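You operate a simulated robot arm through the tools that you are given. There is no shell and no other tool. Be economical: measure what you need, move in short steps, check, and stop when the job is done.

You run a simulated two-armed robot. Do the job below in one go: nothing can be reset, and whatever is moved stays where it is left.

## Task
On the oak worktop top, fold the press cloth in half.

It is judged by the outcome, as a careful person would: the job done as asked, and still so three seconds after it is handed in. It fails if anything else is knocked over, pushed out of place, dropped, spilled or broken. Flat cloth is picked up by pressing the open fingertips on it (5 to 10 N) and closing them slowly along it; thin cloth reads only 2 to 8 mm in the jaws.

## Robot
Two 7-joint arms with two-finger parallel grippers on one trunk, on a base that drives. Base frame: it is fixed to the floor where the robot stands at the start and does not move with it; the origin is under the middle of the robot, x ahead of it, y to its left, z up. Lengths are in mm, angles in degrees, forces in N, time in s.
The left shoulder is at the start at [70, 134, 1201], the right one opposite. Places, roughly: oak worktop top [600, 500, 900]. Payload 1.57 kg a hand.
The TCP of each hand is the grasp point between the finger pads, 30 mm short of the fingertips. In the tool frame z runs along the fingers and y along their closing line. The gripper opens to 80 mm. The fingers are 17 mm wide and 12 mm thick; the gripper's body (40 by 82 mm) begins 80 mm behind the TCP.
Orientation is that of the tool frame in the base frame, as a unit quaternion [w, x, y, z]. With the fingers straight down and closing along the base's y, the tool's x points along the base's -x, its y along +y and its z along -z.

## Interface
- The arms move only by the tool nudge_tool. It takes "left_motion", "right_motion" or both (then of equal length, played together; a hand with none holds still); each is text: rows parted by semicolons, each of 7 numbers parted by spaces: the opening, from 0 (shut) to 1 (fully open), then the shift along the base's x, y, z in mm, then the turn, a rotation vector about the base's x, y, z in degrees. In form: claw dx dy dz rx ry rz; .... A call has 1 to 10 rows; each row is the pose to reach, as a shift and turn from the pose commanded when the call began. Each row takes 0.2 s and may step no farther than 50 mm and 8.6 degrees from the row before; otherwise, or with a gripper value out of range, the whole call is refused. A pose out of reach is approached as far as the arm can. The call stops where the force on the tool passes 40 N (or 10 N more than at its start, if that is more) or the arm is blocked; 0.2 s more then pass. The fingers move at their own pace (about 153 mm/s each) and stop on an object; they squeeze with about 20 N. The grip force told is the motor's: it shows also when the fingers shut on nothing. Time passes only in rows, and 0.2 s behind the last, so rows that repeat a pose let the fingers close. The reply holds the time, the measured pose of the TCP, the force on the tool along the base axes, the opening and the grip force, in the units named above and with some noise.
- Cameras (640 x 400 px; columns grow to the right, rows downward): "scene" is now at [127.9, 2.5, 1408.9]; the picture's right is [0.04, -1.00, 0.00], its down [-0.75, -0.03, -0.66] and it looks along [0.66, 0.02, -0.75] (base axes); focal length 292 px, centre (320, 200). "left" rides on the left gripper at [72, 7, -122] in its tool frame; the picture's right is [-0.09, 1.00, 0.00], its down [-0.84, -0.08, -0.54] and it looks along [-0.54, -0.05, 0.84] (tool axes); focal length 238 px, centre (320, 200). "right" rides on the right gripper at [72, -7, -122] in its tool frame; the picture's right is [0.09, 1.00, 0.00], its down [-0.84, 0.08, -0.54] and it looks along [-0.54, 0.05, 0.84] (tool axes); focal length 238 px, centre (320, 200). There is no depth. A picture from a camera that has moved, and an enlarged one, comes with that camera's place and axes in the base frame and with its lens.
- get_image(camera): a new picture of that camera. No time passes.
- move_column(by): slides the trunk up (or, below 0, down) by that many mm; the arms and the scene camera ride with it, the base frame stays. It gives what a move gives, with no picture.
- drive_base(legs): drives the robot by 1 to 6 legs, each [ahead, left, turn to the left] in mm, mm and degrees, along the robot's own axes; the way and the turn of a leg run together, so that a leg with both is an arc; at most 1500 mm and 180 degrees a leg. The arms and the cameras ride along, it lands a little off, and it stops where it bumps. It gives what a move gives.
- head_to(pan, tilt): turns the head with the scene camera to pan (to the left, within 86 degrees either way) and tilt (down, from -29 to 69), counted from straight ahead of the robot. It gives what a move gives.
- enlarge(camera, box): a new picture of the part [left, top, right, bottom] of that camera's present view, enlarged. No time passes.
- sign_off(): hands the job in; it is judged then, once.

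Go step by step. Nothing tells you exact positions but the pictures and the camera data: compare them with the known pose of the tool, close in by small moves and look again before you grip or let go. The budget is 120 turns and 88 pictures, counting those below and the enlarged ones. Unless the task says otherwise, let go and move clear before handing in.

The tools are called after "Request:" as a command line: name --argument value ..., lists and objects as JSON in quotes. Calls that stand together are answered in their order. nudge_tool: Moves the arms, as the interface text tells. Its arguments: {"type":"object","properties":{"left_motion":{"type":"string"},"right_motion":{"type":"string"}},"required":[]} The other tools are called the same way: move_column (by) slides the trunk up or down; drive_base (legs) drives the base; head_to (pan, tilt) turns the head that bears the scene camera; get_image (camera) takes a picture; enlarge (camera, box) takes an enlarged picture of a part of a camera's view; sign_off () hands the job in.

At the start:

```text
clock: 0.0
left_eef_pos: [481.3, 240.7, 1059.2]
left_tcp_rot: [-0.001, -0.001, 1.0, 0.0]
left_contact_force: [-0.4, 0.8, -0.8]
left_grip_width: 80.0
left_gripper_force: 0.1
right_eef_pos: [438.9, -139.5, 1149.5]
right_tcp_rot: [0.0, 0.0, 1.0, 0.001]
right_contact_force: [-0.6, 0.0, 0.1]
right_grip_width: 79.9
right_gripper_force: 0.0
trunk travel left (down, up): [-775.0, 165.0]
robot x, y, heading: [0.7, -0.0, 0.3]
head pan, tilt: [2.1, 48.5]
```

scene: 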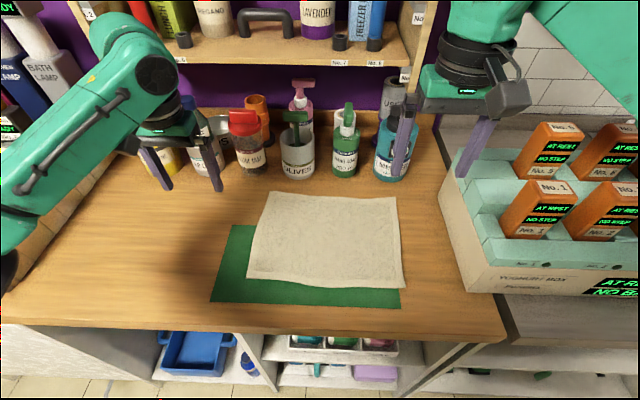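
right: 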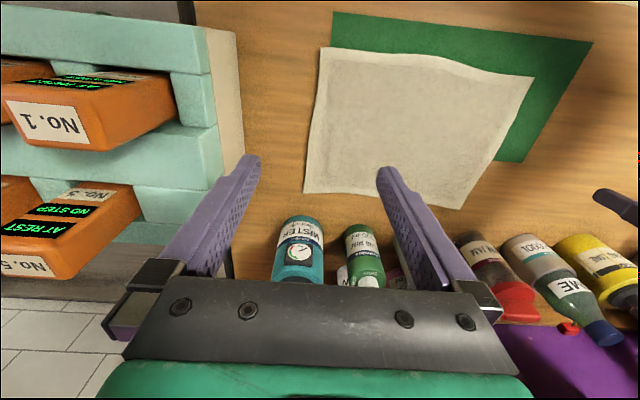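
left: 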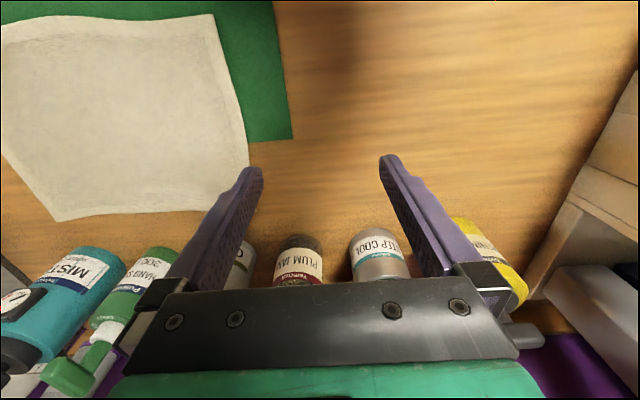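

The cream press cloth lies slightly skewed on the green mat, with corners at about x 390–640, y ±160. I plan to bring its near edge onto its far edge with both hands. First I'll look closer.

Request:
enlarge --camera "scene" --box '[200, 170, 440, 320]'

Request:
nudge_tool --left_motion "0.5 0 -30 0 0 0 0; 0.5 20 -60 0 0 0 0; 0.5 60 -85 0 0 0 0; 0.5 100 -90 0 0 0 0; 0.5 140 -90 0 0 0 0; 0.5 140 -90 0 0 0 0"

```text
2.67 times, centred on (320, 245) of scene
camera zoom: at [127.9, 2.5, 1408.9], right [0.04, -1.0, 0.0], down [-0.75, -0.03, -0.66], along [0.66, 0.02, -0.75], focal length 778 px, centre (320, 80)
```

zoom: 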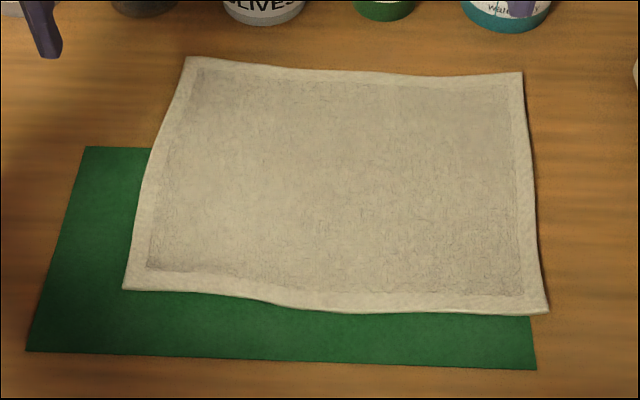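

```text
clock: 1.4
left_eef_pos: [610.1, 153.2, 1059.3]
left_tcp_rot: [0.001, 0.001, 1.0, -0.001]
left_contact_force: [0.2, 0.0, 0.3]
left_grip_width: 40.0
left_gripper_force: 0.0
left hand out of reach, approached as far as the arm can: row 5, 6
right_eef_pos: [438.9, -137.0, 1148.9]
right_tcp_rot: [0.0, 0.0, 1.0, -0.002]
right_contact_force: [-0.2, 0.6, -0.5]
right_grip_width: 80.2
right_gripper_force: 0.0
trunk travel left (down, up): [-775.0, 165.0]
robot x, y, heading: [1.0, -1.6, -0.1]
head pan, tilt: [2.1, 48.5]
```

The left hand stops at x≈610, so I need to stand somewhat closer. I'll check the gap between the base and the worktop first.

Request:
nudge_tool --left_motion "0.5 -40 0 0 0 0 0; 0.5 -80 0 0 0 0 0; 0.5 -120 0 0 0 0 0"

Request:
head_to --pan 0 --tilt 69

Request:
get_image --camera "scene"

```text
clock: 2.2
left_eef_pos: [485.9, 151.6, 1058.1]
left_tcp_rot: [-0.001, 0.0, 1.0, 0.0]
left_contact_force: [-0.3, 0.4, -0.3]
left_grip_width: 40.0
left_gripper_force: 0.1
right_eef_pos: [437.2, -140.0, 1150.3]
right_tcp_rot: [0.0, -0.001, 1.0, 0.0]
right_contact_force: [-0.1, 0.5, -0.3]
right_grip_width: 80.0
right_gripper_force: 0.1
trunk travel left (down, up): [-775.0, 165.0]
robot x, y, heading: [-2.2, -0.4, 0.0]
head pan, tilt: [2.1, 48.5]
```

```text
clock: 3.0
left_eef_pos: [488.8, 151.5, 1058.0]
left_tcp_rot: [0.0, 0.0, 1.0, 0.0]
left_contact_force: [-0.4, 1.3, 0.4]
left_grip_width: 40.0
left_gripper_force: 0.0
right_eef_pos: [439.7, -138.9, 1149.1]
right_tcp_rot: [0.001, 0.001, 1.0, 0.0]
right_contact_force: [1.0, 0.0, -0.3]
right_grip_width: 80.1
right_gripper_force: 0.0
trunk travel left (down, up): [-775.0, 165.0]
robot x, y, heading: [-2.5, -2.7, 0.1]
head pan, tilt: [0.0, 68.8]
```

```text
83 pictures are left
camera scene: at [105.8, -0.4, 1384.9], right [0.0, -1.0, 0.0], down [-0.93, 0.0, -0.36], along [0.36, 0.0, -0.93], focal length 292 px, centre (320, 200)
```

scene: 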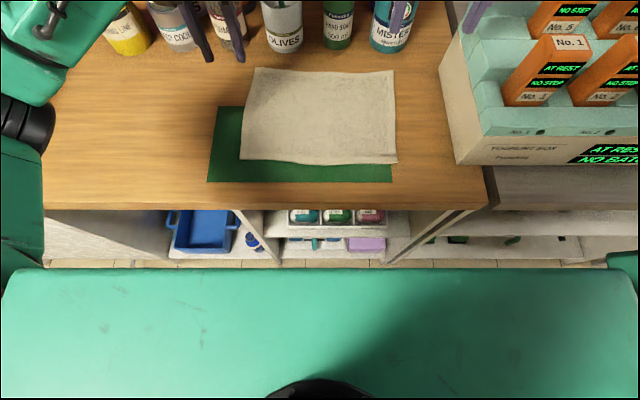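

There is room between torso and worktop edge (edge at about x≈296). I'll drive 60 mm ahead.

Request:
drive_base --legs '[[60, 0, 0]]'

Request:
get_image --camera "scene"

```text
clock: 4.0
left_eef_pos: [544.2, 152.6, 1059.9]
left_tcp_rot: [0.002, -0.001, 1.0, 0.0]
left_contact_force: [0.4, 0.6, -0.2]
left_grip_width: 39.9
left_gripper_force: 0.0
right_eef_pos: [494.5, -138.3, 1152.1]
right_tcp_rot: [0.003, -0.001, 1.0, 0.0]
right_contact_force: [-0.4, -0.2, -0.4]
right_grip_width: 80.0
right_gripper_force: 0.0
trunk travel left (down, up): [-775.0, 165.0]
robot x, y, heading: [62.6, 2.2, 0.0]
head pan, tilt: [0.0, 68.8]
```

```text
82 pictures are left
camera scene: at [159.2, -0.3, 1385.5], right [0.0, -1.0, 0.0], down [-0.93, 0.0, -0.37], along [0.37, 0.0, -0.93], focal length 292 px, centre (320, 200)
```

scene: 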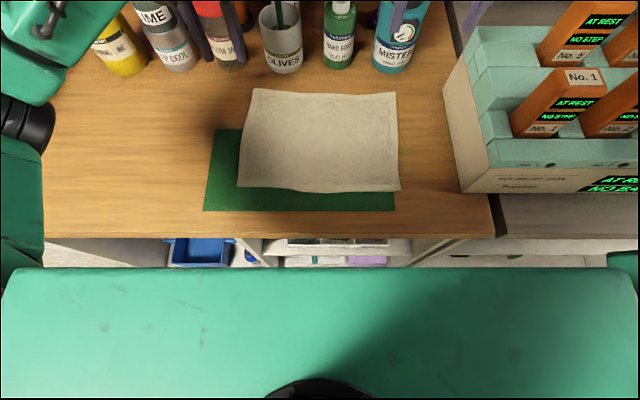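

Now at x≈62, with cloth corners near (399,163), (391,-160), (647,153) and (640,-180). I'll hover both hands above grip points just inside the near corners.

Request:
nudge_tool --left_motion "0.35 -30 -4 -26 0 0 0; 0.35 -55 -8 -52 0 0 0; 0.35 -80 -12 -78 0 0 0; 0.35 -105 -15 -104 0 0 0; 0.35 -127 -18 -130 0 0 0; 0.35 -127 -18 -130 0 0 0" --right_motion "0.35 -17 1 -44 0 0 0; 0.35 -34 2 -88 0 0 0; 0.35 -51 4 -132 0 0 0; 0.35 -68 5 -177 0 0 0; 0.35 -84 6 -222 0 0 0; 0.35 -84 6 -222 0 0 0"

Request:
get_image --camera "scene"

Request:
get_image --camera "left"

Request:
get_image --camera "right"

```text
clock: 5.4
left_eef_pos: [413.5, 139.5, 932.7]
left_tcp_rot: [0.006, -0.001, 1.0, -0.002]
left_contact_force: [-0.8, 3.5, 19.3]
left_grip_width: 27.6
left_gripper_force: 0.1
right_eef_pos: [408.5, -125.8, 935.3]
right_tcp_rot: [0.011, -0.001, 1.0, -0.001]
right_contact_force: [0.9, -0.7, 0.3]
right_grip_width: 28.3
right_gripper_force: 0.3
trunk travel left (down, up): [-775.0, 165.0]
robot x, y, heading: [57.9, 1.4, 0.0]
head pan, tilt: [0.0, 68.8]
```

```text
81 pictures are left
camera scene: at [151.9, 6.9, 1387.4], right [0.0, -1.0, 0.01], down [-0.93, 0.0, -0.37], along [0.37, 0.0, -0.93], focal length 292 px, centre (320, 200)
```

scene: 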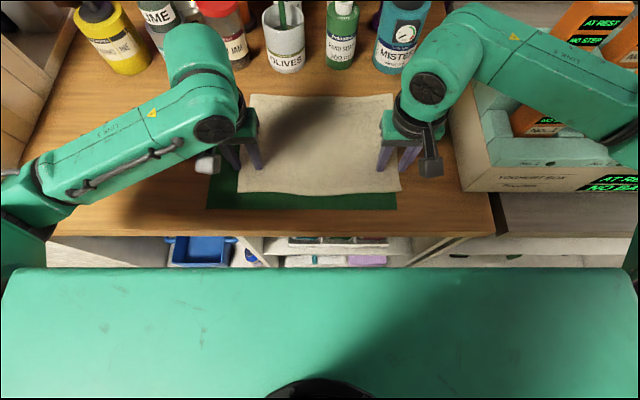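

```text
80 pictures are left
camera left: at [339.0, 144.5, 1053.6], right [0.09, 1.0, 0.0], down [0.83, -0.07, 0.55], along [0.55, -0.05, -0.83], focal length 238 px, centre (320, 200)
```

left: 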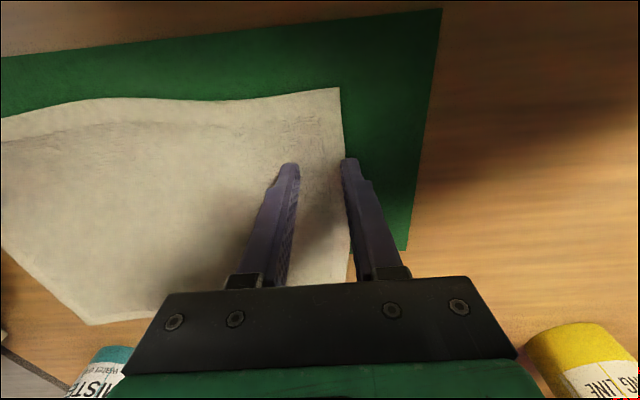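

```text
79 pictures are left
camera right: at [335.0, -132.2, 1055.9], right [-0.09, 1.0, -0.01], down [0.83, 0.08, 0.56], along [0.56, 0.05, -0.83], focal length 238 px, centre (320, 200)
```

right: 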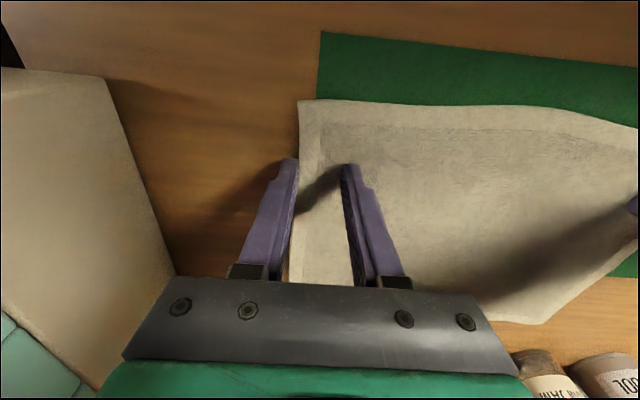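

The left fingertips already touch something at tip z≈902, so the worktop is at about 900, not 850. That puts the corners near (374,147), (367,-145), (600,139) and (593,-162). I'll lift and shift both hands to the corrected grip points.

Request:
nudge_tool --left_motion "0.35 0 0 20 0 0 0; 0.35 -24 -18 20 0 0 0; 0.35 -24 -18 20 0 0 0; 0.35 -24 -18 20 0 0 0" --right_motion "0.35 0 0 15 0 0 0; 0.35 -24 8 15 0 0 0; 0.35 -24 8 15 0 0 0; 0.35 -24 8 15 0 0 0"

Request:
get_image --camera "left"

Request:
get_image --camera "right"

```text
clock: 6.4
left_eef_pos: [397.1, 117.6, 947.7]
left_tcp_rot: [-0.002, -0.001, 1.0, 0.0]
left_contact_force: [0.4, -0.5, 0.2]
left_grip_width: 27.9
left_gripper_force: 0.1
right_eef_pos: [390.7, -122.3, 941.8]
right_tcp_rot: [0.0, -0.001, 1.0, 0.0]
right_contact_force: [-0.1, 0.6, -0.5]
right_grip_width: 28.0
right_gripper_force: 0.0
trunk travel left (down, up): [-775.0, 165.0]
robot x, y, heading: [62.8, -0.3, 0.1]
head pan, tilt: [0.0, 68.8]
```

```text
78 pictures are left
camera left: at [324.5, 123.2, 1068.9], right [0.09, 1.0, 0.0], down [0.84, -0.08, 0.54], along [0.54, -0.05, -0.84], focal length 238 px, centre (320, 200)
```

left: 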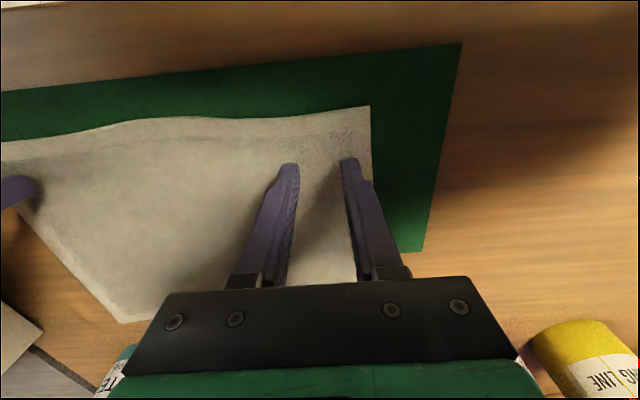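

```text
77 pictures are left
camera right: at [319.7, -129.1, 1063.6], right [-0.09, 1.0, 0.0], down [0.84, 0.08, 0.54], along [0.54, 0.05, -0.84], focal length 238 px, centre (320, 200)
```

right: 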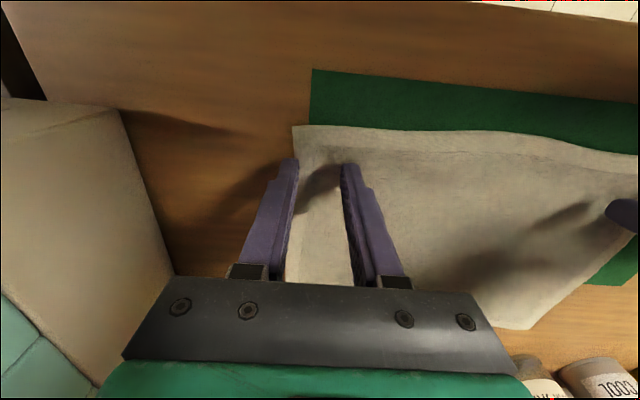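

Wrist views put the near corners at about (363,153) and (366,-144), and the far ones at about (596,147) and (593,-157). I'll move to 15 mm inside the near edge and come down to near contact.

Request:
nudge_tool --left_motion "0.35 -18 4 0 0 0 0; 0.35 -18 4 -6 0 0 0; 0.35 -18 4 -12 0 0 0; 0.35 -18 4 -14 0 0 0; 0.35 -18 4 -14 0 0 0" --right_motion "0.35 -10 8 0 0 0 0; 0.35 -10 8 -3 0 0 0; 0.35 -10 8 -6 0 0 0; 0.35 -10 8 -8 0 0 0; 0.35 -10 8 -8 0 0 0"

```text
clock: 7.6
left_eef_pos: [377.6, 121.7, 933.6]
left_tcp_rot: [0.001, -0.001, 1.0, 0.0]
left_contact_force: [1.3, 1.8, 7.9]
left_grip_width: 27.9
left_gripper_force: 0.1
left hand out of reach, approached as far as the arm can: row 1, 2
right_eef_pos: [382.5, -114.9, 936.3]
right_tcp_rot: [0.0, -0.001, 1.0, 0.0]
right_contact_force: [-0.3, -0.5, 0.9]
right_grip_width: 27.8
right_gripper_force: 0.1
trunk travel left (down, up): [-775.0, 165.0]
robot x, y, heading: [60.7, -0.4, 0.1]
head pan, tilt: [0.0, 68.8]
```

The left fingertips press with about 8 N, which is right. I'll bring the right ones down a little.

Request:
nudge_tool --right_motion "0.35 0 0 -2 0 0 0; 0.35 0 0 -2 0 0 0"

```text
clock: 8.2
left_eef_pos: [378.4, 123.0, 933.7]
left_tcp_rot: [0.001, -0.001, 1.0, 0.0]
left_contact_force: [2.0, 2.8, 8.6]
left_grip_width: 27.7
left_gripper_force: 0.1
right_eef_pos: [381.2, -115.1, 933.3]
right_tcp_rot: [0.001, 0.0, 1.0, -0.001]
right_contact_force: [2.3, -1.0, 5.5]
right_grip_width: 27.8
right_gripper_force: 0.0
trunk travel left (down, up): [-775.0, 165.0]
robot x, y, heading: [61.8, 1.5, 0.1]
head pan, tilt: [0.0, 68.8]
```

Both hands press within range. Now I'll close slowly along the cloth.

Request:
nudge_tool --left_motion "0.31 0 0 0 0 0 0; 0.27 0 0 0 0 0 0; 0.23 0 0 0 0 0 0; 0.19 0 0 0 0 0 0; 0.15 0 0 0 0 0 0; 0.11 0 0 0 0 0 0; 0.07 0 0 0 0 0 0; 0.03 0 0 0 0 0 0; 0 0 0 0 0 0 0; 0 0 0 0 0 0 0" --right_motion "0.31 0 0 0 0 0 0; 0.27 0 0 0 0 0 0; 0.23 0 0 0 0 0 0; 0.19 0 0 0 0 0 0; 0.15 0 0 0 0 0 0; 0.11 0 0 0 0 0 0; 0.07 0 0 0 0 0 0; 0.03 0 0 0 0 0 0; 0 0 0 0 0 0 0; 0 0 0 0 0 0 0"

Request:
get_image --camera "left"

Request:
get_image --camera "right"

```text
clock: 10.4
left_eef_pos: [376.3, 121.0, 933.8]
left_tcp_rot: [0.001, 0.0, 1.0, -0.001]
left_contact_force: [-0.3, -11.8, 7.2]
left_grip_width: 4.4
left_gripper_force: 19.7
right_eef_pos: [380.2, -115.1, 934.0]
right_tcp_rot: [0.001, 0.0, 1.0, 0.001]
right_contact_force: [0.4, 12.4, 5.8]
right_grip_width: 4.1
right_gripper_force: 20.2
trunk travel left (down, up): [-775.0, 165.0]
robot x, y, heading: [61.4, -0.7, -0.2]
head pan, tilt: [0.0, 68.8]
```

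```text
76 pictures are left
camera left: at [305.7, 126.8, 1055.4], right [0.09, 1.0, 0.0], down [0.84, -0.08, 0.54], along [0.54, -0.05, -0.84], focal length 238 px, centre (320, 200)
```

left: 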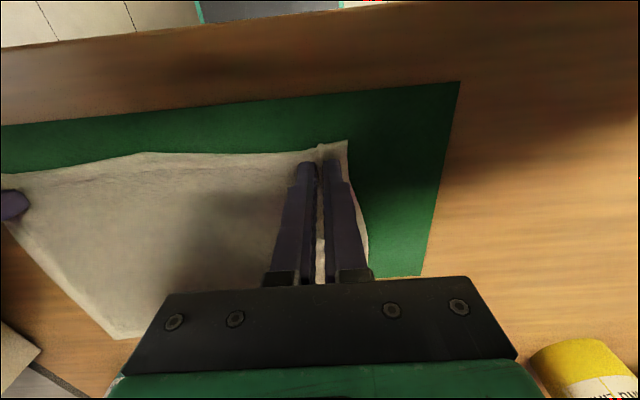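

```text
75 pictures are left
camera right: at [309.2, -122.1, 1055.5], right [-0.09, 1.0, 0.0], down [0.84, 0.08, 0.54], along [0.54, 0.05, -0.84], focal length 238 px, centre (320, 200)
```

right: 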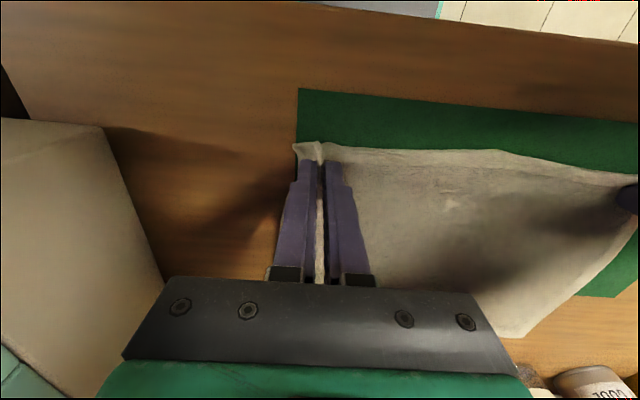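

Both grips hold the cloth (4.4 and 4.1 mm). I'll raise the near edge along an arc about the mid-line at x≈480, easing the sideways tension.

Request:
nudge_tool --left_motion "0 1 -3 14 0 0 0; 0 5 -4 28 0 0 0; 0 10 -4 41 0 0 0; 0 18 -4 53 0 0 0; 0 28 -5 64 0 0 0; 0 39 -5 73 0 0 0; 0 52 -6 80 0 0 0; 0 66 -6 86 0 0 0; 0 80 -7 89 0 0 0; 0 95 -8 90 0 0 0" --right_motion "0 1 3 14 0 0 0; 0 5 4 28 0 0 0; 0 10 4 41 0 0 0; 0 18 3 53 0 0 0; 0 28 3 64 0 0 0; 0 39 2 73 0 0 0; 0 52 2 80 0 0 0; 0 66 1 86 0 0 0; 0 80 1 89 0 0 0; 0 95 0 90 0 0 0"

Request:
get_image --camera "scene"

Request:
get_image --camera "left"

Request:
get_image --camera "right"

```text
clock: 12.6
left_eef_pos: [475.9, 112.8, 1021.2]
left_tcp_rot: [-0.001, 0.001, 1.0, 0.0]
left_contact_force: [0.1, -3.4, 0.7]
left_grip_width: 4.1
left_gripper_force: 20.0
right_eef_pos: [477.1, -118.2, 1020.6]
right_tcp_rot: [-0.001, -0.001, 1.0, -0.001]
right_contact_force: [-0.2, 3.9, -0.2]
right_grip_width: 3.9
right_gripper_force: 20.4
trunk travel left (down, up): [-775.0, 165.0]
robot x, y, heading: [59.8, -2.8, -0.0]
head pan, tilt: [0.0, 68.8]
```

```text
74 pictures are left
camera scene: at [166.6, -0.4, 1384.8], right [0.0, -1.0, 0.0], down [-0.93, 0.0, -0.36], along [0.36, 0.0, -0.93], focal length 292 px, centre (320, 200)
```

scene: 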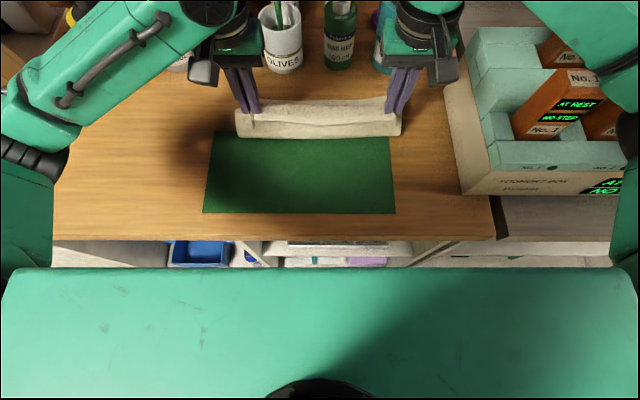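

```text
73 pictures are left
camera left: at [403.9, 117.6, 1143.5], right [0.09, 1.0, 0.0], down [0.84, -0.08, 0.54], along [0.54, -0.05, -0.84], focal length 238 px, centre (320, 200)
```

left: 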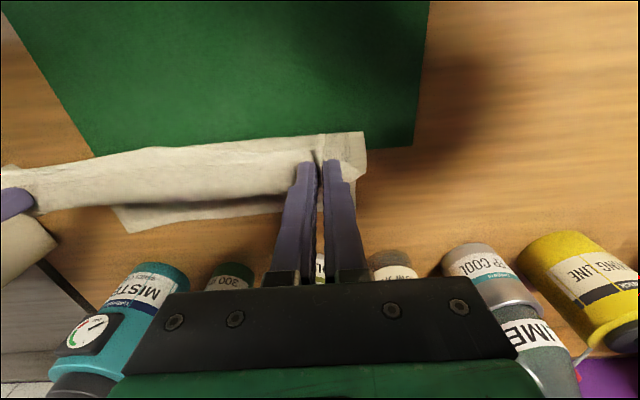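

```text
72 pictures are left
camera right: at [405.9, -124.8, 1143.5], right [-0.09, 1.0, 0.0], down [0.84, 0.08, 0.54], along [0.54, 0.05, -0.84], focal length 238 px, centre (320, 200)
```

right: 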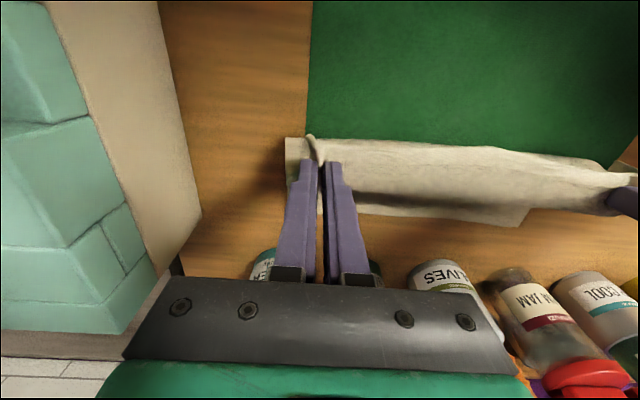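

The fold is forming cleanly with the far half lying still. Now I'll go over and down toward the far edge.

Request:
nudge_tool --left_motion "0 15 0 -1 0 0 0; 0 29 0 -4 0 0 0; 0 43 0 -10 0 0 0; 0 56 0 -17 0 0 0; 0 67 0 -26 0 0 0; 0 77 0 -37 0 0 0; 0 85 0 -49 0 0 0; 0 90 0 -60 0 0 0; 0 94 0 -70 0 0 0; 0 94 0 -70 0 0 0" --right_motion "0 15 0 -1 0 0 0; 0 29 0 -4 0 0 0; 0 43 0 -10 0 0 0; 0 56 0 -17 0 0 0; 0 67 0 -26 0 0 0; 0 77 0 -37 0 0 0; 0 85 0 -49 0 0 0; 0 90 0 -60 0 0 0; 0 94 0 -70 0 0 0; 0 94 0 -70 0 0 0"

Request:
get_image --camera "scene"

Request:
get_image --camera "left"

Request:
get_image --camera "right"

```text
clock: 14.8
left_eef_pos: [568.7, 112.2, 951.7]
left_tcp_rot: [0.0, -0.001, 1.0, 0.0]
left_contact_force: [0.0, -3.7, 0.3]
left_grip_width: 3.7
left_gripper_force: 20.1
right_eef_pos: [572.4, -118.6, 951.3]
right_tcp_rot: [0.0, 0.0, 1.0, 0.0]
right_contact_force: [-0.3, 3.2, 0.3]
right_grip_width: 3.9
right_gripper_force: 20.0
trunk travel left (down, up): [-775.0, 165.0]
robot x, y, heading: [57.0, 5.6, 0.1]
head pan, tilt: [0.0, 68.8]
```

```text
71 pictures are left
camera scene: at [165.3, -0.3, 1384.9], right [0.0, -1.0, 0.0], down [-0.93, 0.0, -0.36], along [0.36, 0.0, -0.93], focal length 292 px, centre (320, 200)
```

scene: 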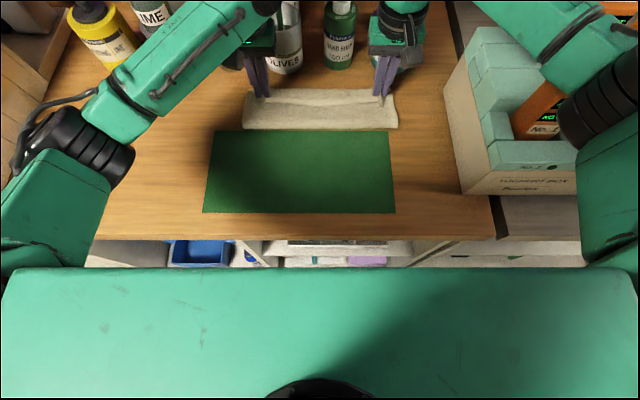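

```text
70 pictures are left
camera left: at [496.0, 118.0, 1074.2], right [0.09, 1.0, 0.0], down [0.84, -0.08, 0.54], along [0.54, -0.05, -0.84], focal length 238 px, centre (320, 200)
```

left: 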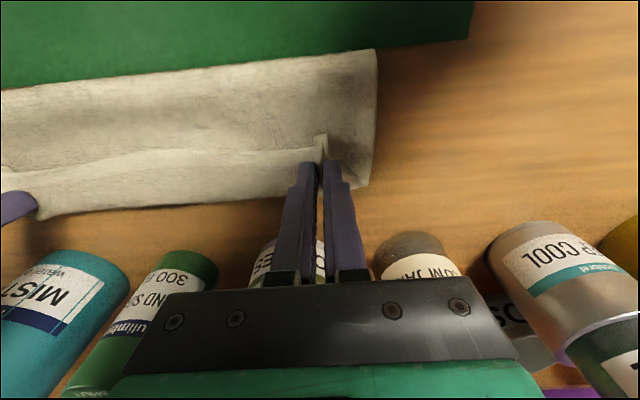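

```text
69 pictures are left
camera right: at [500.7, -124.3, 1074.3], right [-0.09, 1.0, 0.0], down [0.84, 0.08, 0.54], along [0.54, 0.05, -0.84], focal length 238 px, centre (320, 200)
```

right: 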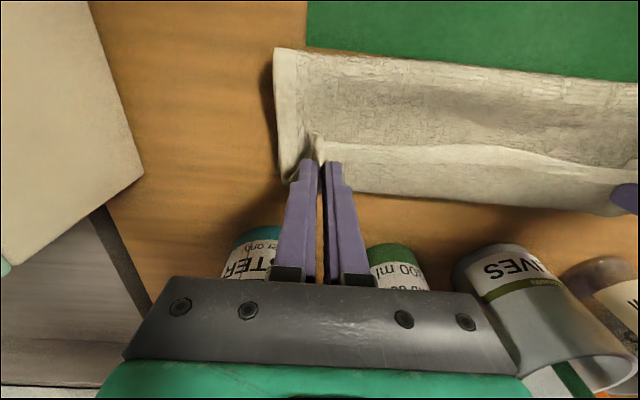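

The fold line shows around x≈500 and the hem is turned back at the fingers, as expected. I'll zoom in before laying it down.

Request:
enlarge --camera "scene" --box '[220, 60, 420, 185]'

Request:
enlarge --camera "left" --box '[0, 30, 400, 280]'

```text
3.20 times, centred on (320, 122) of scene
camera zoom: at [165.3, -0.3, 1384.9], right [0.0, -1.0, 0.0], down [-0.93, 0.0, -0.36], along [0.36, 0.0, -0.93], focal length 934 px, centre (320, 448)
```

zoom: 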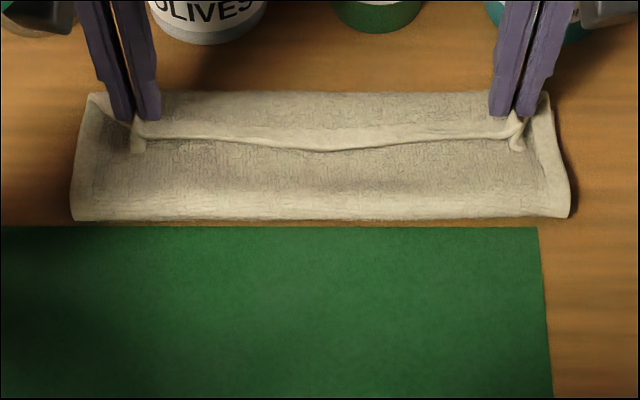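

```text
1.60 times, centred on (200, 155) of left
camera zoom: at [496.0, 118.0, 1074.2], right [0.09, 1.0, 0.0], down [0.84, -0.08, 0.54], along [0.54, -0.05, -0.84], focal length 381 px, centre (512, 272)
```

zoom: 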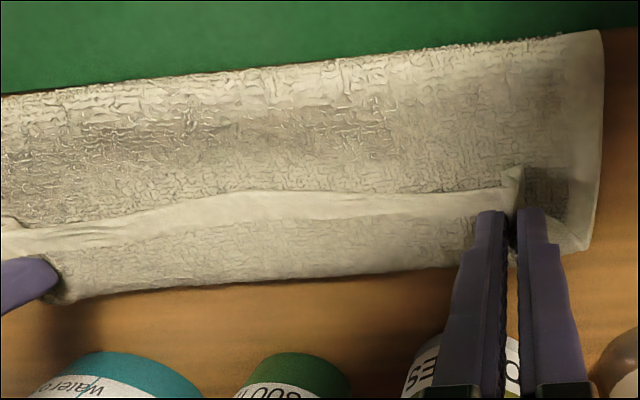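

The upper layer is looping out past the jaws with its hem turned back, and the fold line crept to about 500. I'll back up along the arc to let the lower half re-lie, then lay it from a taut, inclined pose and release there.

Request:
nudge_tool --left_motion "0 -4 0 10 0 0 0; 0 -9 0 21 0 0 0; 0 -17 0 33 0 0 0; 0 -27 0 44 0 0 0; 0 -38 0 53 0 0 0; 0 -51 0 60 0 0 0; 0 -65 0 66 0 0 0; 0 -80 0 69 0 0 0; 0 -95 0 69 0 0 0; 0 -100 0 68 0 0 0" --right_motion "0 -4 0 10 0 0 0; 0 -9 0 21 0 0 0; 0 -17 0 33 0 0 0; 0 -27 0 44 0 0 0; 0 -38 0 53 0 0 0; 0 -51 0 60 0 0 0; 0 -65 0 66 0 0 0; 0 -80 0 69 0 0 0; 0 -95 0 69 0 0 0; 0 -100 0 68 0 0 0"

Request:
enlarge --camera "scene" --box '[180, 60, 440, 222]'

Request:
get_image --camera "left"

Request:
get_image --camera "right"

```text
clock: 17.0
left_eef_pos: [467.8, 112.0, 1021.6]
left_tcp_rot: [0.0, -0.001, 1.0, 0.0]
left_contact_force: [0.8, -4.6, -1.0]
left_grip_width: 3.9
left_gripper_force: 19.6
right_eef_pos: [470.2, -118.7, 1020.8]
right_tcp_rot: [0.0, -0.001, 1.0, 0.0]
right_contact_force: [0.6, 2.8, 0.1]
right_grip_width: 3.7
right_gripper_force: 19.9
trunk travel left (down, up): [-775.0, 165.0]
robot x, y, heading: [60.6, 2.6, 0.3]
head pan, tilt: [0.0, 68.8]
```

```text
2.46 times, centred on (310, 141) of scene
camera zoom: at [165.4, -0.3, 1384.9], right [0.0, -1.0, 0.0], down [-0.93, 0.0, -0.36], along [0.36, 0.0, -0.93], focal length 718 px, centre (345, 345)
```

zoom: 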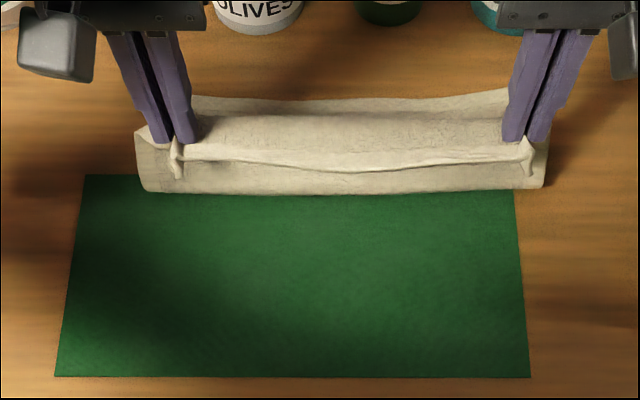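

```text
65 pictures are left
camera left: at [395.6, 117.2, 1143.2], right [0.09, 1.0, 0.0], down [0.84, -0.08, 0.54], along [0.54, -0.05, -0.84], focal length 238 px, centre (320, 200)
```

left: 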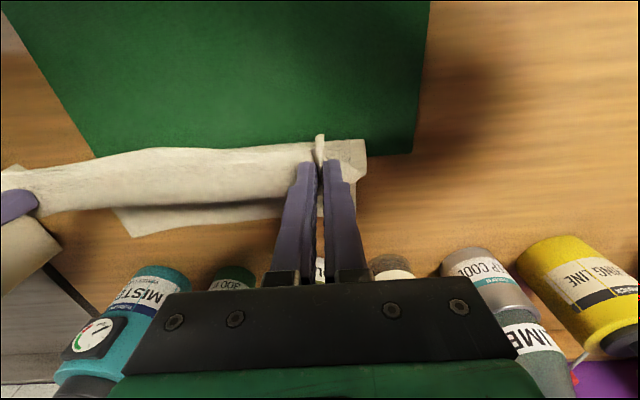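

```text
64 pictures are left
camera right: at [399.4, -124.7, 1142.3], right [-0.09, 1.0, 0.0], down [0.84, 0.08, 0.54], along [0.54, 0.05, -0.84], focal length 238 px, centre (320, 200)
```

right: 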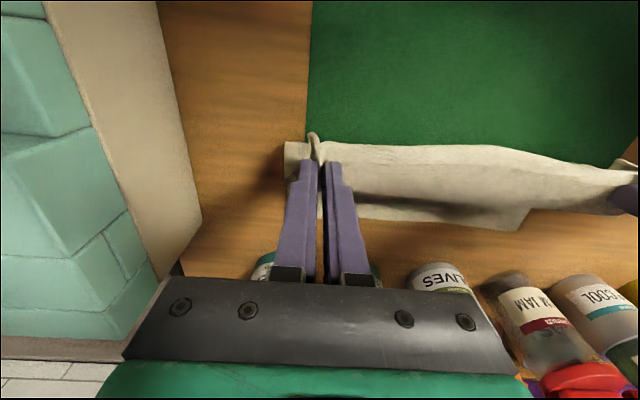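

The lower half lies flat again, with the fold near 480 and the far edge near 583. I'll swing forward to an inclined taut pose, release there, and lift clear.

Request:
nudge_tool --left_motion "0 16 0 0 0 0 0; 0 32 0 -4 0 0 0; 0 47 0 -10 0 0 0; 0 60 0 -18 0 0 0; 0 72 0 -28 0 0 0; 0 78 0 -36 0 0 0; 0 78 0 -36 0 0 0" --right_motion "0 16 0 0 0 0 0; 0 32 0 -4 0 0 0; 0 47 0 -10 0 0 0; 0 60 0 -18 0 0 0; 0 72 0 -28 0 0 0; 0 78 0 -36 0 0 0; 0 78 0 -36 0 0 0"

Request:
enlarge --camera "scene" --box '[180, 60, 440, 222]'

```text
clock: 18.6
left_eef_pos: [546.0, 110.5, 985.8]
left_tcp_rot: [0.0, 0.0, 1.0, 0.0]
left_contact_force: [-0.7, -1.9, 0.0]
left_grip_width: 3.7
left_gripper_force: 20.0
right_eef_pos: [549.5, -115.4, 985.1]
right_tcp_rot: [0.0, -0.001, 1.0, 0.0]
right_contact_force: [0.3, 0.8, 0.2]
right_grip_width: 3.9
right_gripper_force: 19.3
trunk travel left (down, up): [-775.0, 165.0]
robot x, y, heading: [60.2, -5.1, 0.2]
head pan, tilt: [0.0, 68.8]
```

```text
2.46 times, centred on (310, 141) of scene
camera zoom: at [165.2, -0.3, 1384.9], right [0.0, -1.0, 0.0], down [-0.93, 0.0, -0.36], along [0.36, 0.0, -0.93], focal length 718 px, centre (345, 345)
```

zoom: 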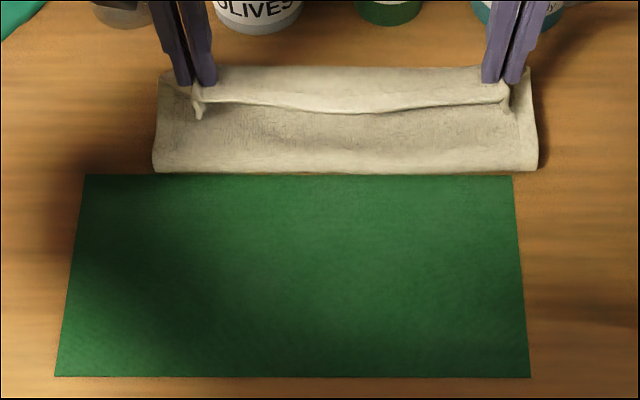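

The fold was drawn forward to ~500 again because the curl at the jaws takes up cloth. I'll come back and lower for slack, then check.

Request:
nudge_tool --left_motion "0 -15 0 8 0 0 0; 0 -30 0 14 0 0 0; 0 -45 0 16 0 0 0; 0 -60 0 14 0 0 0; 0 -60 0 5 0 0 0; 0 -55 0 -5 0 0 0; 0 -45 0 -13 0 0 0; 0 -35 0 -20 0 0 0; 0 -28 0 -24 0 0 0; 0 -28 0 -24 0 0 0" --right_motion "0 -15 0 8 0 0 0; 0 -30 0 14 0 0 0; 0 -45 0 16 0 0 0; 0 -60 0 14 0 0 0; 0 -60 0 5 0 0 0; 0 -55 0 -5 0 0 0; 0 -45 0 -13 0 0 0; 0 -35 0 -20 0 0 0; 0 -28 0 -24 0 0 0; 0 -28 0 -24 0 0 0"

Request:
enlarge --camera "scene" --box '[180, 60, 440, 222]'

Request:
get_image --camera "left"

```text
clock: 20.8
left_eef_pos: [517.6, 112.5, 961.4]
left_tcp_rot: [0.0, -0.001, 1.0, 0.0]
left_contact_force: [-0.1, -2.0, -0.8]
left_grip_width: 3.7
left_gripper_force: 19.7
right_eef_pos: [521.2, -117.3, 962.0]
right_tcp_rot: [0.0, -0.001, 1.0, 0.0]
right_contact_force: [0.8, 2.6, 0.5]
right_grip_width: 3.7
right_gripper_force: 20.1
trunk travel left (down, up): [-775.0, 165.0]
robot x, y, heading: [57.9, 0.6, 0.2]
head pan, tilt: [0.0, 68.8]
```

```text
2.46 times, centred on (310, 141) of scene
camera zoom: at [165.0, -0.3, 1384.9], right [0.0, -1.0, 0.0], down [-0.93, 0.0, -0.36], along [0.36, 0.0, -0.93], focal length 718 px, centre (345, 345)
```

zoom: 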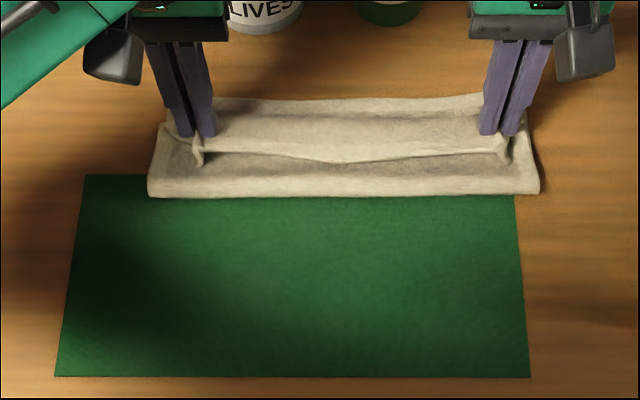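

```text
61 pictures are left
camera left: at [446.2, 117.8, 1083.6], right [0.09, 1.0, 0.0], down [0.84, -0.08, 0.54], along [0.54, -0.05, -0.84], focal length 238 px, centre (320, 200)
```

left: 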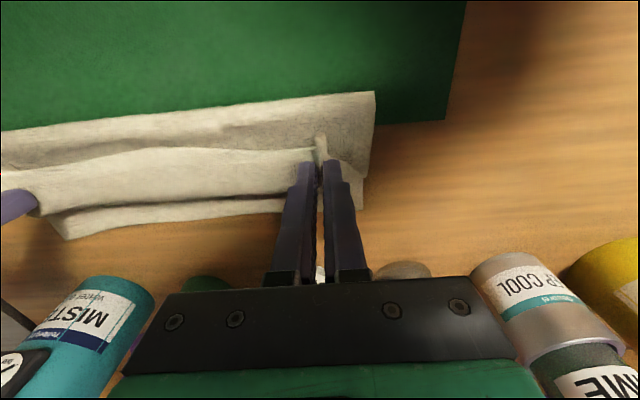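

The fold is back at ~480 with the lower far edge visible behind. I'll open the jaws so the curl springs forward, wait, then lift.

Request:
nudge_tool --left_motion "0.1 0 0 0 0 0 0; 0.25 0 0 0 0 0 0; 0.35 0 0 0 0 0 0; 0.35 0 0 0 0 0 0; 0.35 0 0 0 0 0 0; 0.35 0 0 20 0 0 0; 0.35 0 0 50 0 0 0; 0.35 0 0 90 0 0 0; 0.35 0 0 110 0 0 0; 0.35 0 0 110 0 0 0" --right_motion "0.1 0 0 0 0 0 0; 0.25 0 0 0 0 0 0; 0.35 0 0 0 0 0 0; 0.35 0 0 0 0 0 0; 0.35 0 0 0 0 0 0; 0.35 0 0 20 0 0 0; 0.35 0 0 50 0 0 0; 0.35 0 0 90 0 0 0; 0.35 0 0 110 0 0 0; 0.35 0 0 110 0 0 0"

Request:
enlarge --camera "scene" --box '[180, 60, 440, 222]'

Request:
get_image --camera "left"

Request:
get_image --camera "right"

```text
clock: 23.0
left_eef_pos: [521.7, 111.0, 1072.0]
left_tcp_rot: [-0.001, -0.001, 1.0, 0.0]
left_contact_force: [0.3, 0.0, 0.4]
left_grip_width: 28.1
left_gripper_force: 0.1
right_eef_pos: [521.4, -117.1, 1068.9]
right_tcp_rot: [0.0, -0.002, 1.0, 0.0]
right_contact_force: [0.5, -0.1, -0.7]
right_grip_width: 28.0
right_gripper_force: 0.1
trunk travel left (down, up): [-775.0, 165.0]
robot x, y, heading: [57.9, 3.7, 0.2]
head pan, tilt: [0.0, 68.8]
```

```text
2.46 times, centred on (310, 141) of scene
camera zoom: at [165.8, -0.3, 1384.9], right [0.0, -1.0, 0.0], down [-0.93, 0.0, -0.36], along [0.36, 0.0, -0.93], focal length 718 px, centre (345, 345)
```

zoom: 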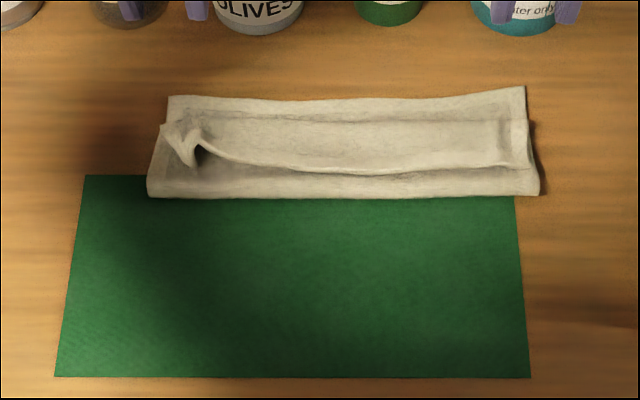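

```text
59 pictures are left
camera left: at [450.0, 116.8, 1193.9], right [0.09, 1.0, 0.0], down [0.84, -0.08, 0.54], along [0.54, -0.05, -0.84], focal length 238 px, centre (320, 200)
```

left: 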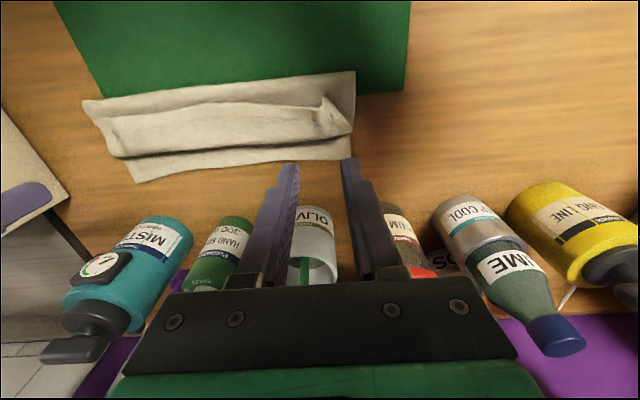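

```text
58 pictures are left
camera right: at [450.5, -123.6, 1191.8], right [-0.09, 1.0, 0.0], down [0.84, 0.08, 0.54], along [0.54, 0.05, -0.84], focal length 238 px, centre (320, 200)
```

right: 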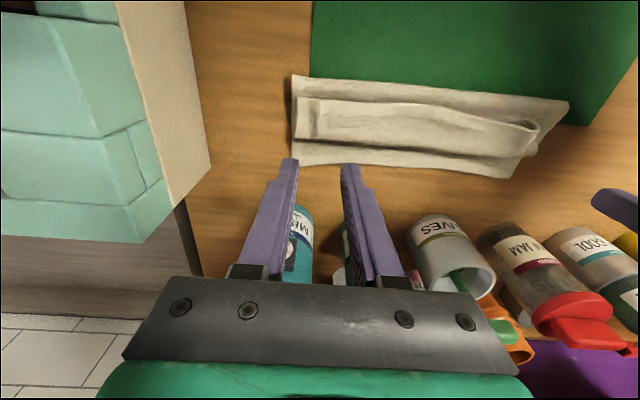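

The flap fell with its edge turned back about 50 mm onto the upper layer, leaving a ridge at left. I'll look closely before re-gripping that free edge crosswise.

Request:
enlarge --camera "scene" --box '[230, 80, 410, 150]'

Request:
enlarge --camera "left" --box '[70, 50, 390, 250]'

```text
3.56 times, centred on (320, 115) of scene
camera zoom: at [165.8, -0.3, 1384.9], right [0.0, -1.0, 0.0], down [-0.93, 0.0, -0.36], along [0.36, 0.0, -0.93], focal length 1038 px, centre (320, 502)
```

zoom: 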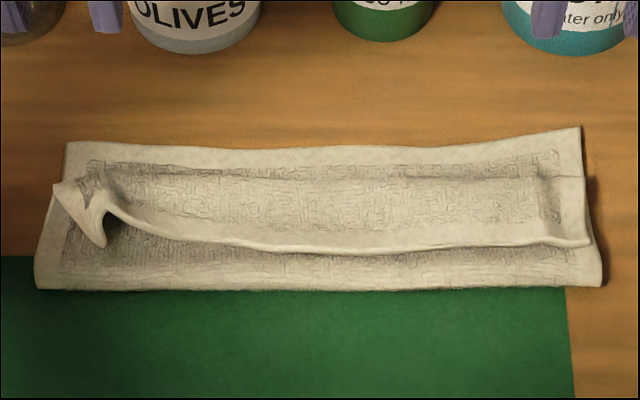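

```text
2.00 times, centred on (230, 150) of left
camera zoom: at [450.0, 116.8, 1193.9], right [0.09, 1.0, 0.0], down [0.84, -0.08, 0.54], along [0.54, -0.05, -0.84], focal length 477 px, centre (500, 300)
```

zoom: 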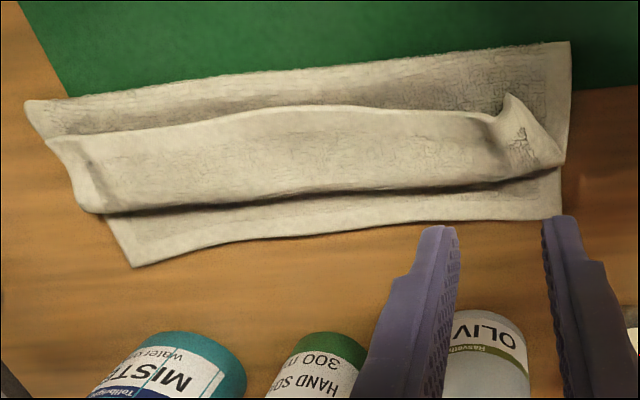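

The flap edge stands free at about x≈490, z≈918. I'll turn both grippers so they close along x and straddle that edge from above, first turning at height.

Request:
nudge_tool --left_motion "0.45 -3 -3 0 0 0 -8.5; 0.45 -6 -6 0 0 0 -17; 0.45 -9 -9 0 0 0 -25.5; 0.45 -12 -12 0 0 0 -34; 0.45 -15 -15 0 0 0 -42.5; 0.45 -18 -18 0 0 0 -51; 0.45 -21 -21 0 0 0 -59.5; 0.45 -24 -24 0 0 0 -68; 0.45 -26 -27 0 0 0 -76.5; 0.45 -27 -30 0 0 0 -85" --right_motion "0.45 -3 1 0 0 0 -8.5; 0.45 -6 2 0 0 0 -17; 0.45 -9 3 0 0 0 -25.5; 0.45 -12 4 0 0 0 -34; 0.45 -15 5 0 0 0 -42.5; 0.45 -18 6 0 0 0 -51; 0.45 -21 7 0 0 0 -59.5; 0.45 -24 8 0 0 0 -68; 0.45 -26 9 0 0 0 -76.5; 0.45 -27 10 0 0 0 -85"

Request:
get_image --camera "right"

Request:
get_image --camera "left"

```text
clock: 25.2
left_eef_pos: [492.4, 82.9, 1070.8]
left_tcp_rot: [0.0, 0.676, 0.736, 0.0]
left_contact_force: [0.0, 0.2, 0.1]
left_grip_width: 36.1
left_gripper_force: 0.0
right_eef_pos: [492.9, -107.8, 1069.9]
right_tcp_rot: [0.0, 0.676, 0.737, 0.001]
right_contact_force: [0.2, 0.5, -0.5]
right_grip_width: 36.1
right_gripper_force: 0.1
trunk travel left (down, up): [-775.0, 165.0]
robot x, y, heading: [58.7, 0.3, 0.2]
head pan, tilt: [0.0, 68.8]
```

```text
55 pictures are left
camera right: at [481.9, -35.7, 1192.6], right [0.98, 0.18, 0.0], down [0.15, -0.83, 0.54], along [0.1, -0.53, -0.84], focal length 238 px, centre (320, 200)
```

right: 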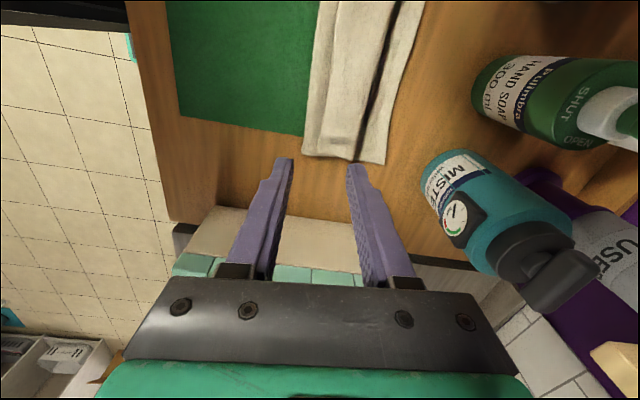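

```text
54 pictures are left
camera left: at [492.4, 153.9, 1193.1], right [1.0, -0.01, 0.0], down [0.0, -0.84, 0.54], along [0.0, -0.54, -0.84], focal length 238 px, centre (320, 200)
```

left: 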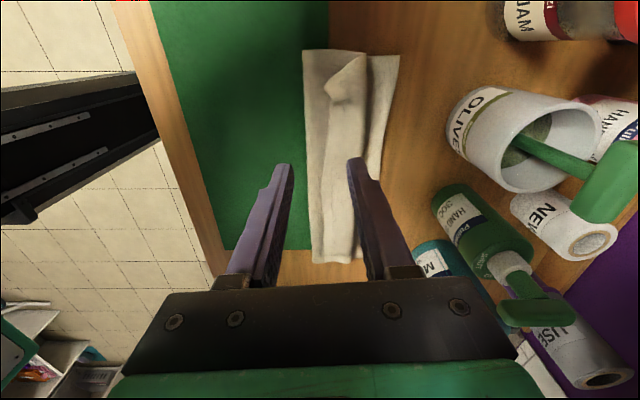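

Both are turned. I'll lower to just above the flap and look again.

Request:
nudge_tool --left_motion "0.45 0 0 -40 0 0 0; 0.45 0 0 -75 0 0 0; 0.45 0 0 -100 0 0 0; 0.45 0 0 -115 0 0 0; 0.45 0 0 -115 0 0 0" --right_motion "0.45 0 0 -40 0 0 0; 0.45 0 0 -75 0 0 0; 0.45 0 0 -100 0 0 0; 0.45 0 0 -115 0 0 0; 0.45 0 0 -115 0 0 0"

Request:
enlarge --camera "right" --box '[160, 0, 480, 200]'

Request:
enlarge --camera "left" --box '[160, 0, 480, 200]'

Request:
enlarge --camera "scene" --box '[220, 60, 420, 185]'

```text
clock: 26.4
left_eef_pos: [486.3, 84.9, 959.3]
left_tcp_rot: [0.003, 0.675, 0.738, 0.0]
left_contact_force: [0.4, -0.3, 0.7]
left_grip_width: 36.2
left_gripper_force: 0.2
right_eef_pos: [489.9, -102.2, 959.7]
right_tcp_rot: [0.005, 0.676, 0.737, 0.002]
right_contact_force: [0.8, 0.2, 0.4]
right_grip_width: 35.7
right_gripper_force: 0.0
trunk travel left (down, up): [-775.0, 165.0]
robot x, y, heading: [60.3, -1.5, 0.0]
head pan, tilt: [0.0, 68.8]
```

```text
2.00 times, centred on (320, 100) of right
camera zoom: at [478.1, -32.0, 1081.1], right [0.98, 0.18, 0.01], down [0.15, -0.83, 0.55], along [0.11, -0.53, -0.84], focal length 477 px, centre (320, 400)
```

zoom: 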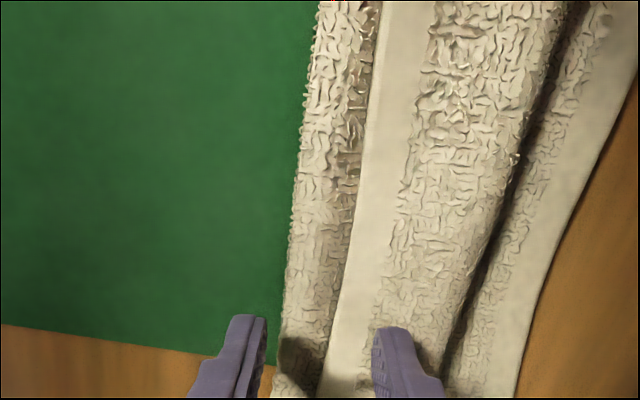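

```text
2.00 times, centred on (320, 100) of left
camera zoom: at [486.1, 156.8, 1080.6], right [1.0, 0.0, 0.0], down [-0.01, -0.84, 0.54], along [0.0, -0.54, -0.84], focal length 477 px, centre (320, 400)
```

zoom: 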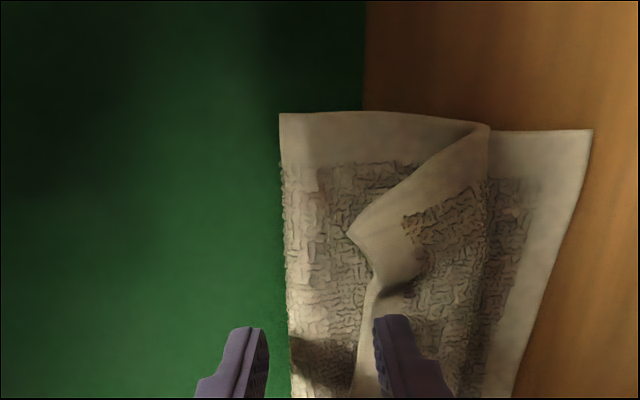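

```text
3.20 times, centred on (320, 122) of scene
camera zoom: at [159.2, 3.8, 1386.2], right [0.0, -1.0, 0.0], down [-0.93, 0.0, -0.37], along [0.37, 0.0, -0.93], focal length 934 px, centre (320, 448)
```

zoom: 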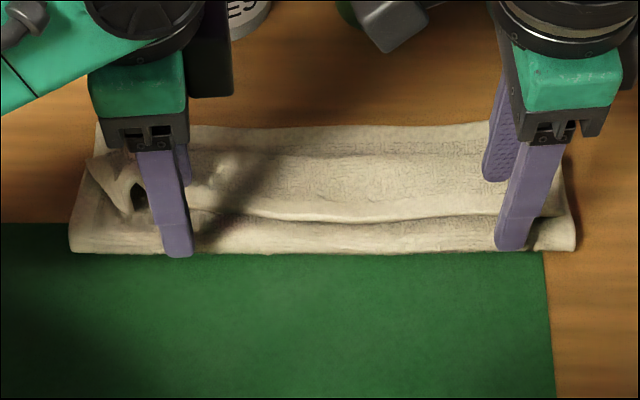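

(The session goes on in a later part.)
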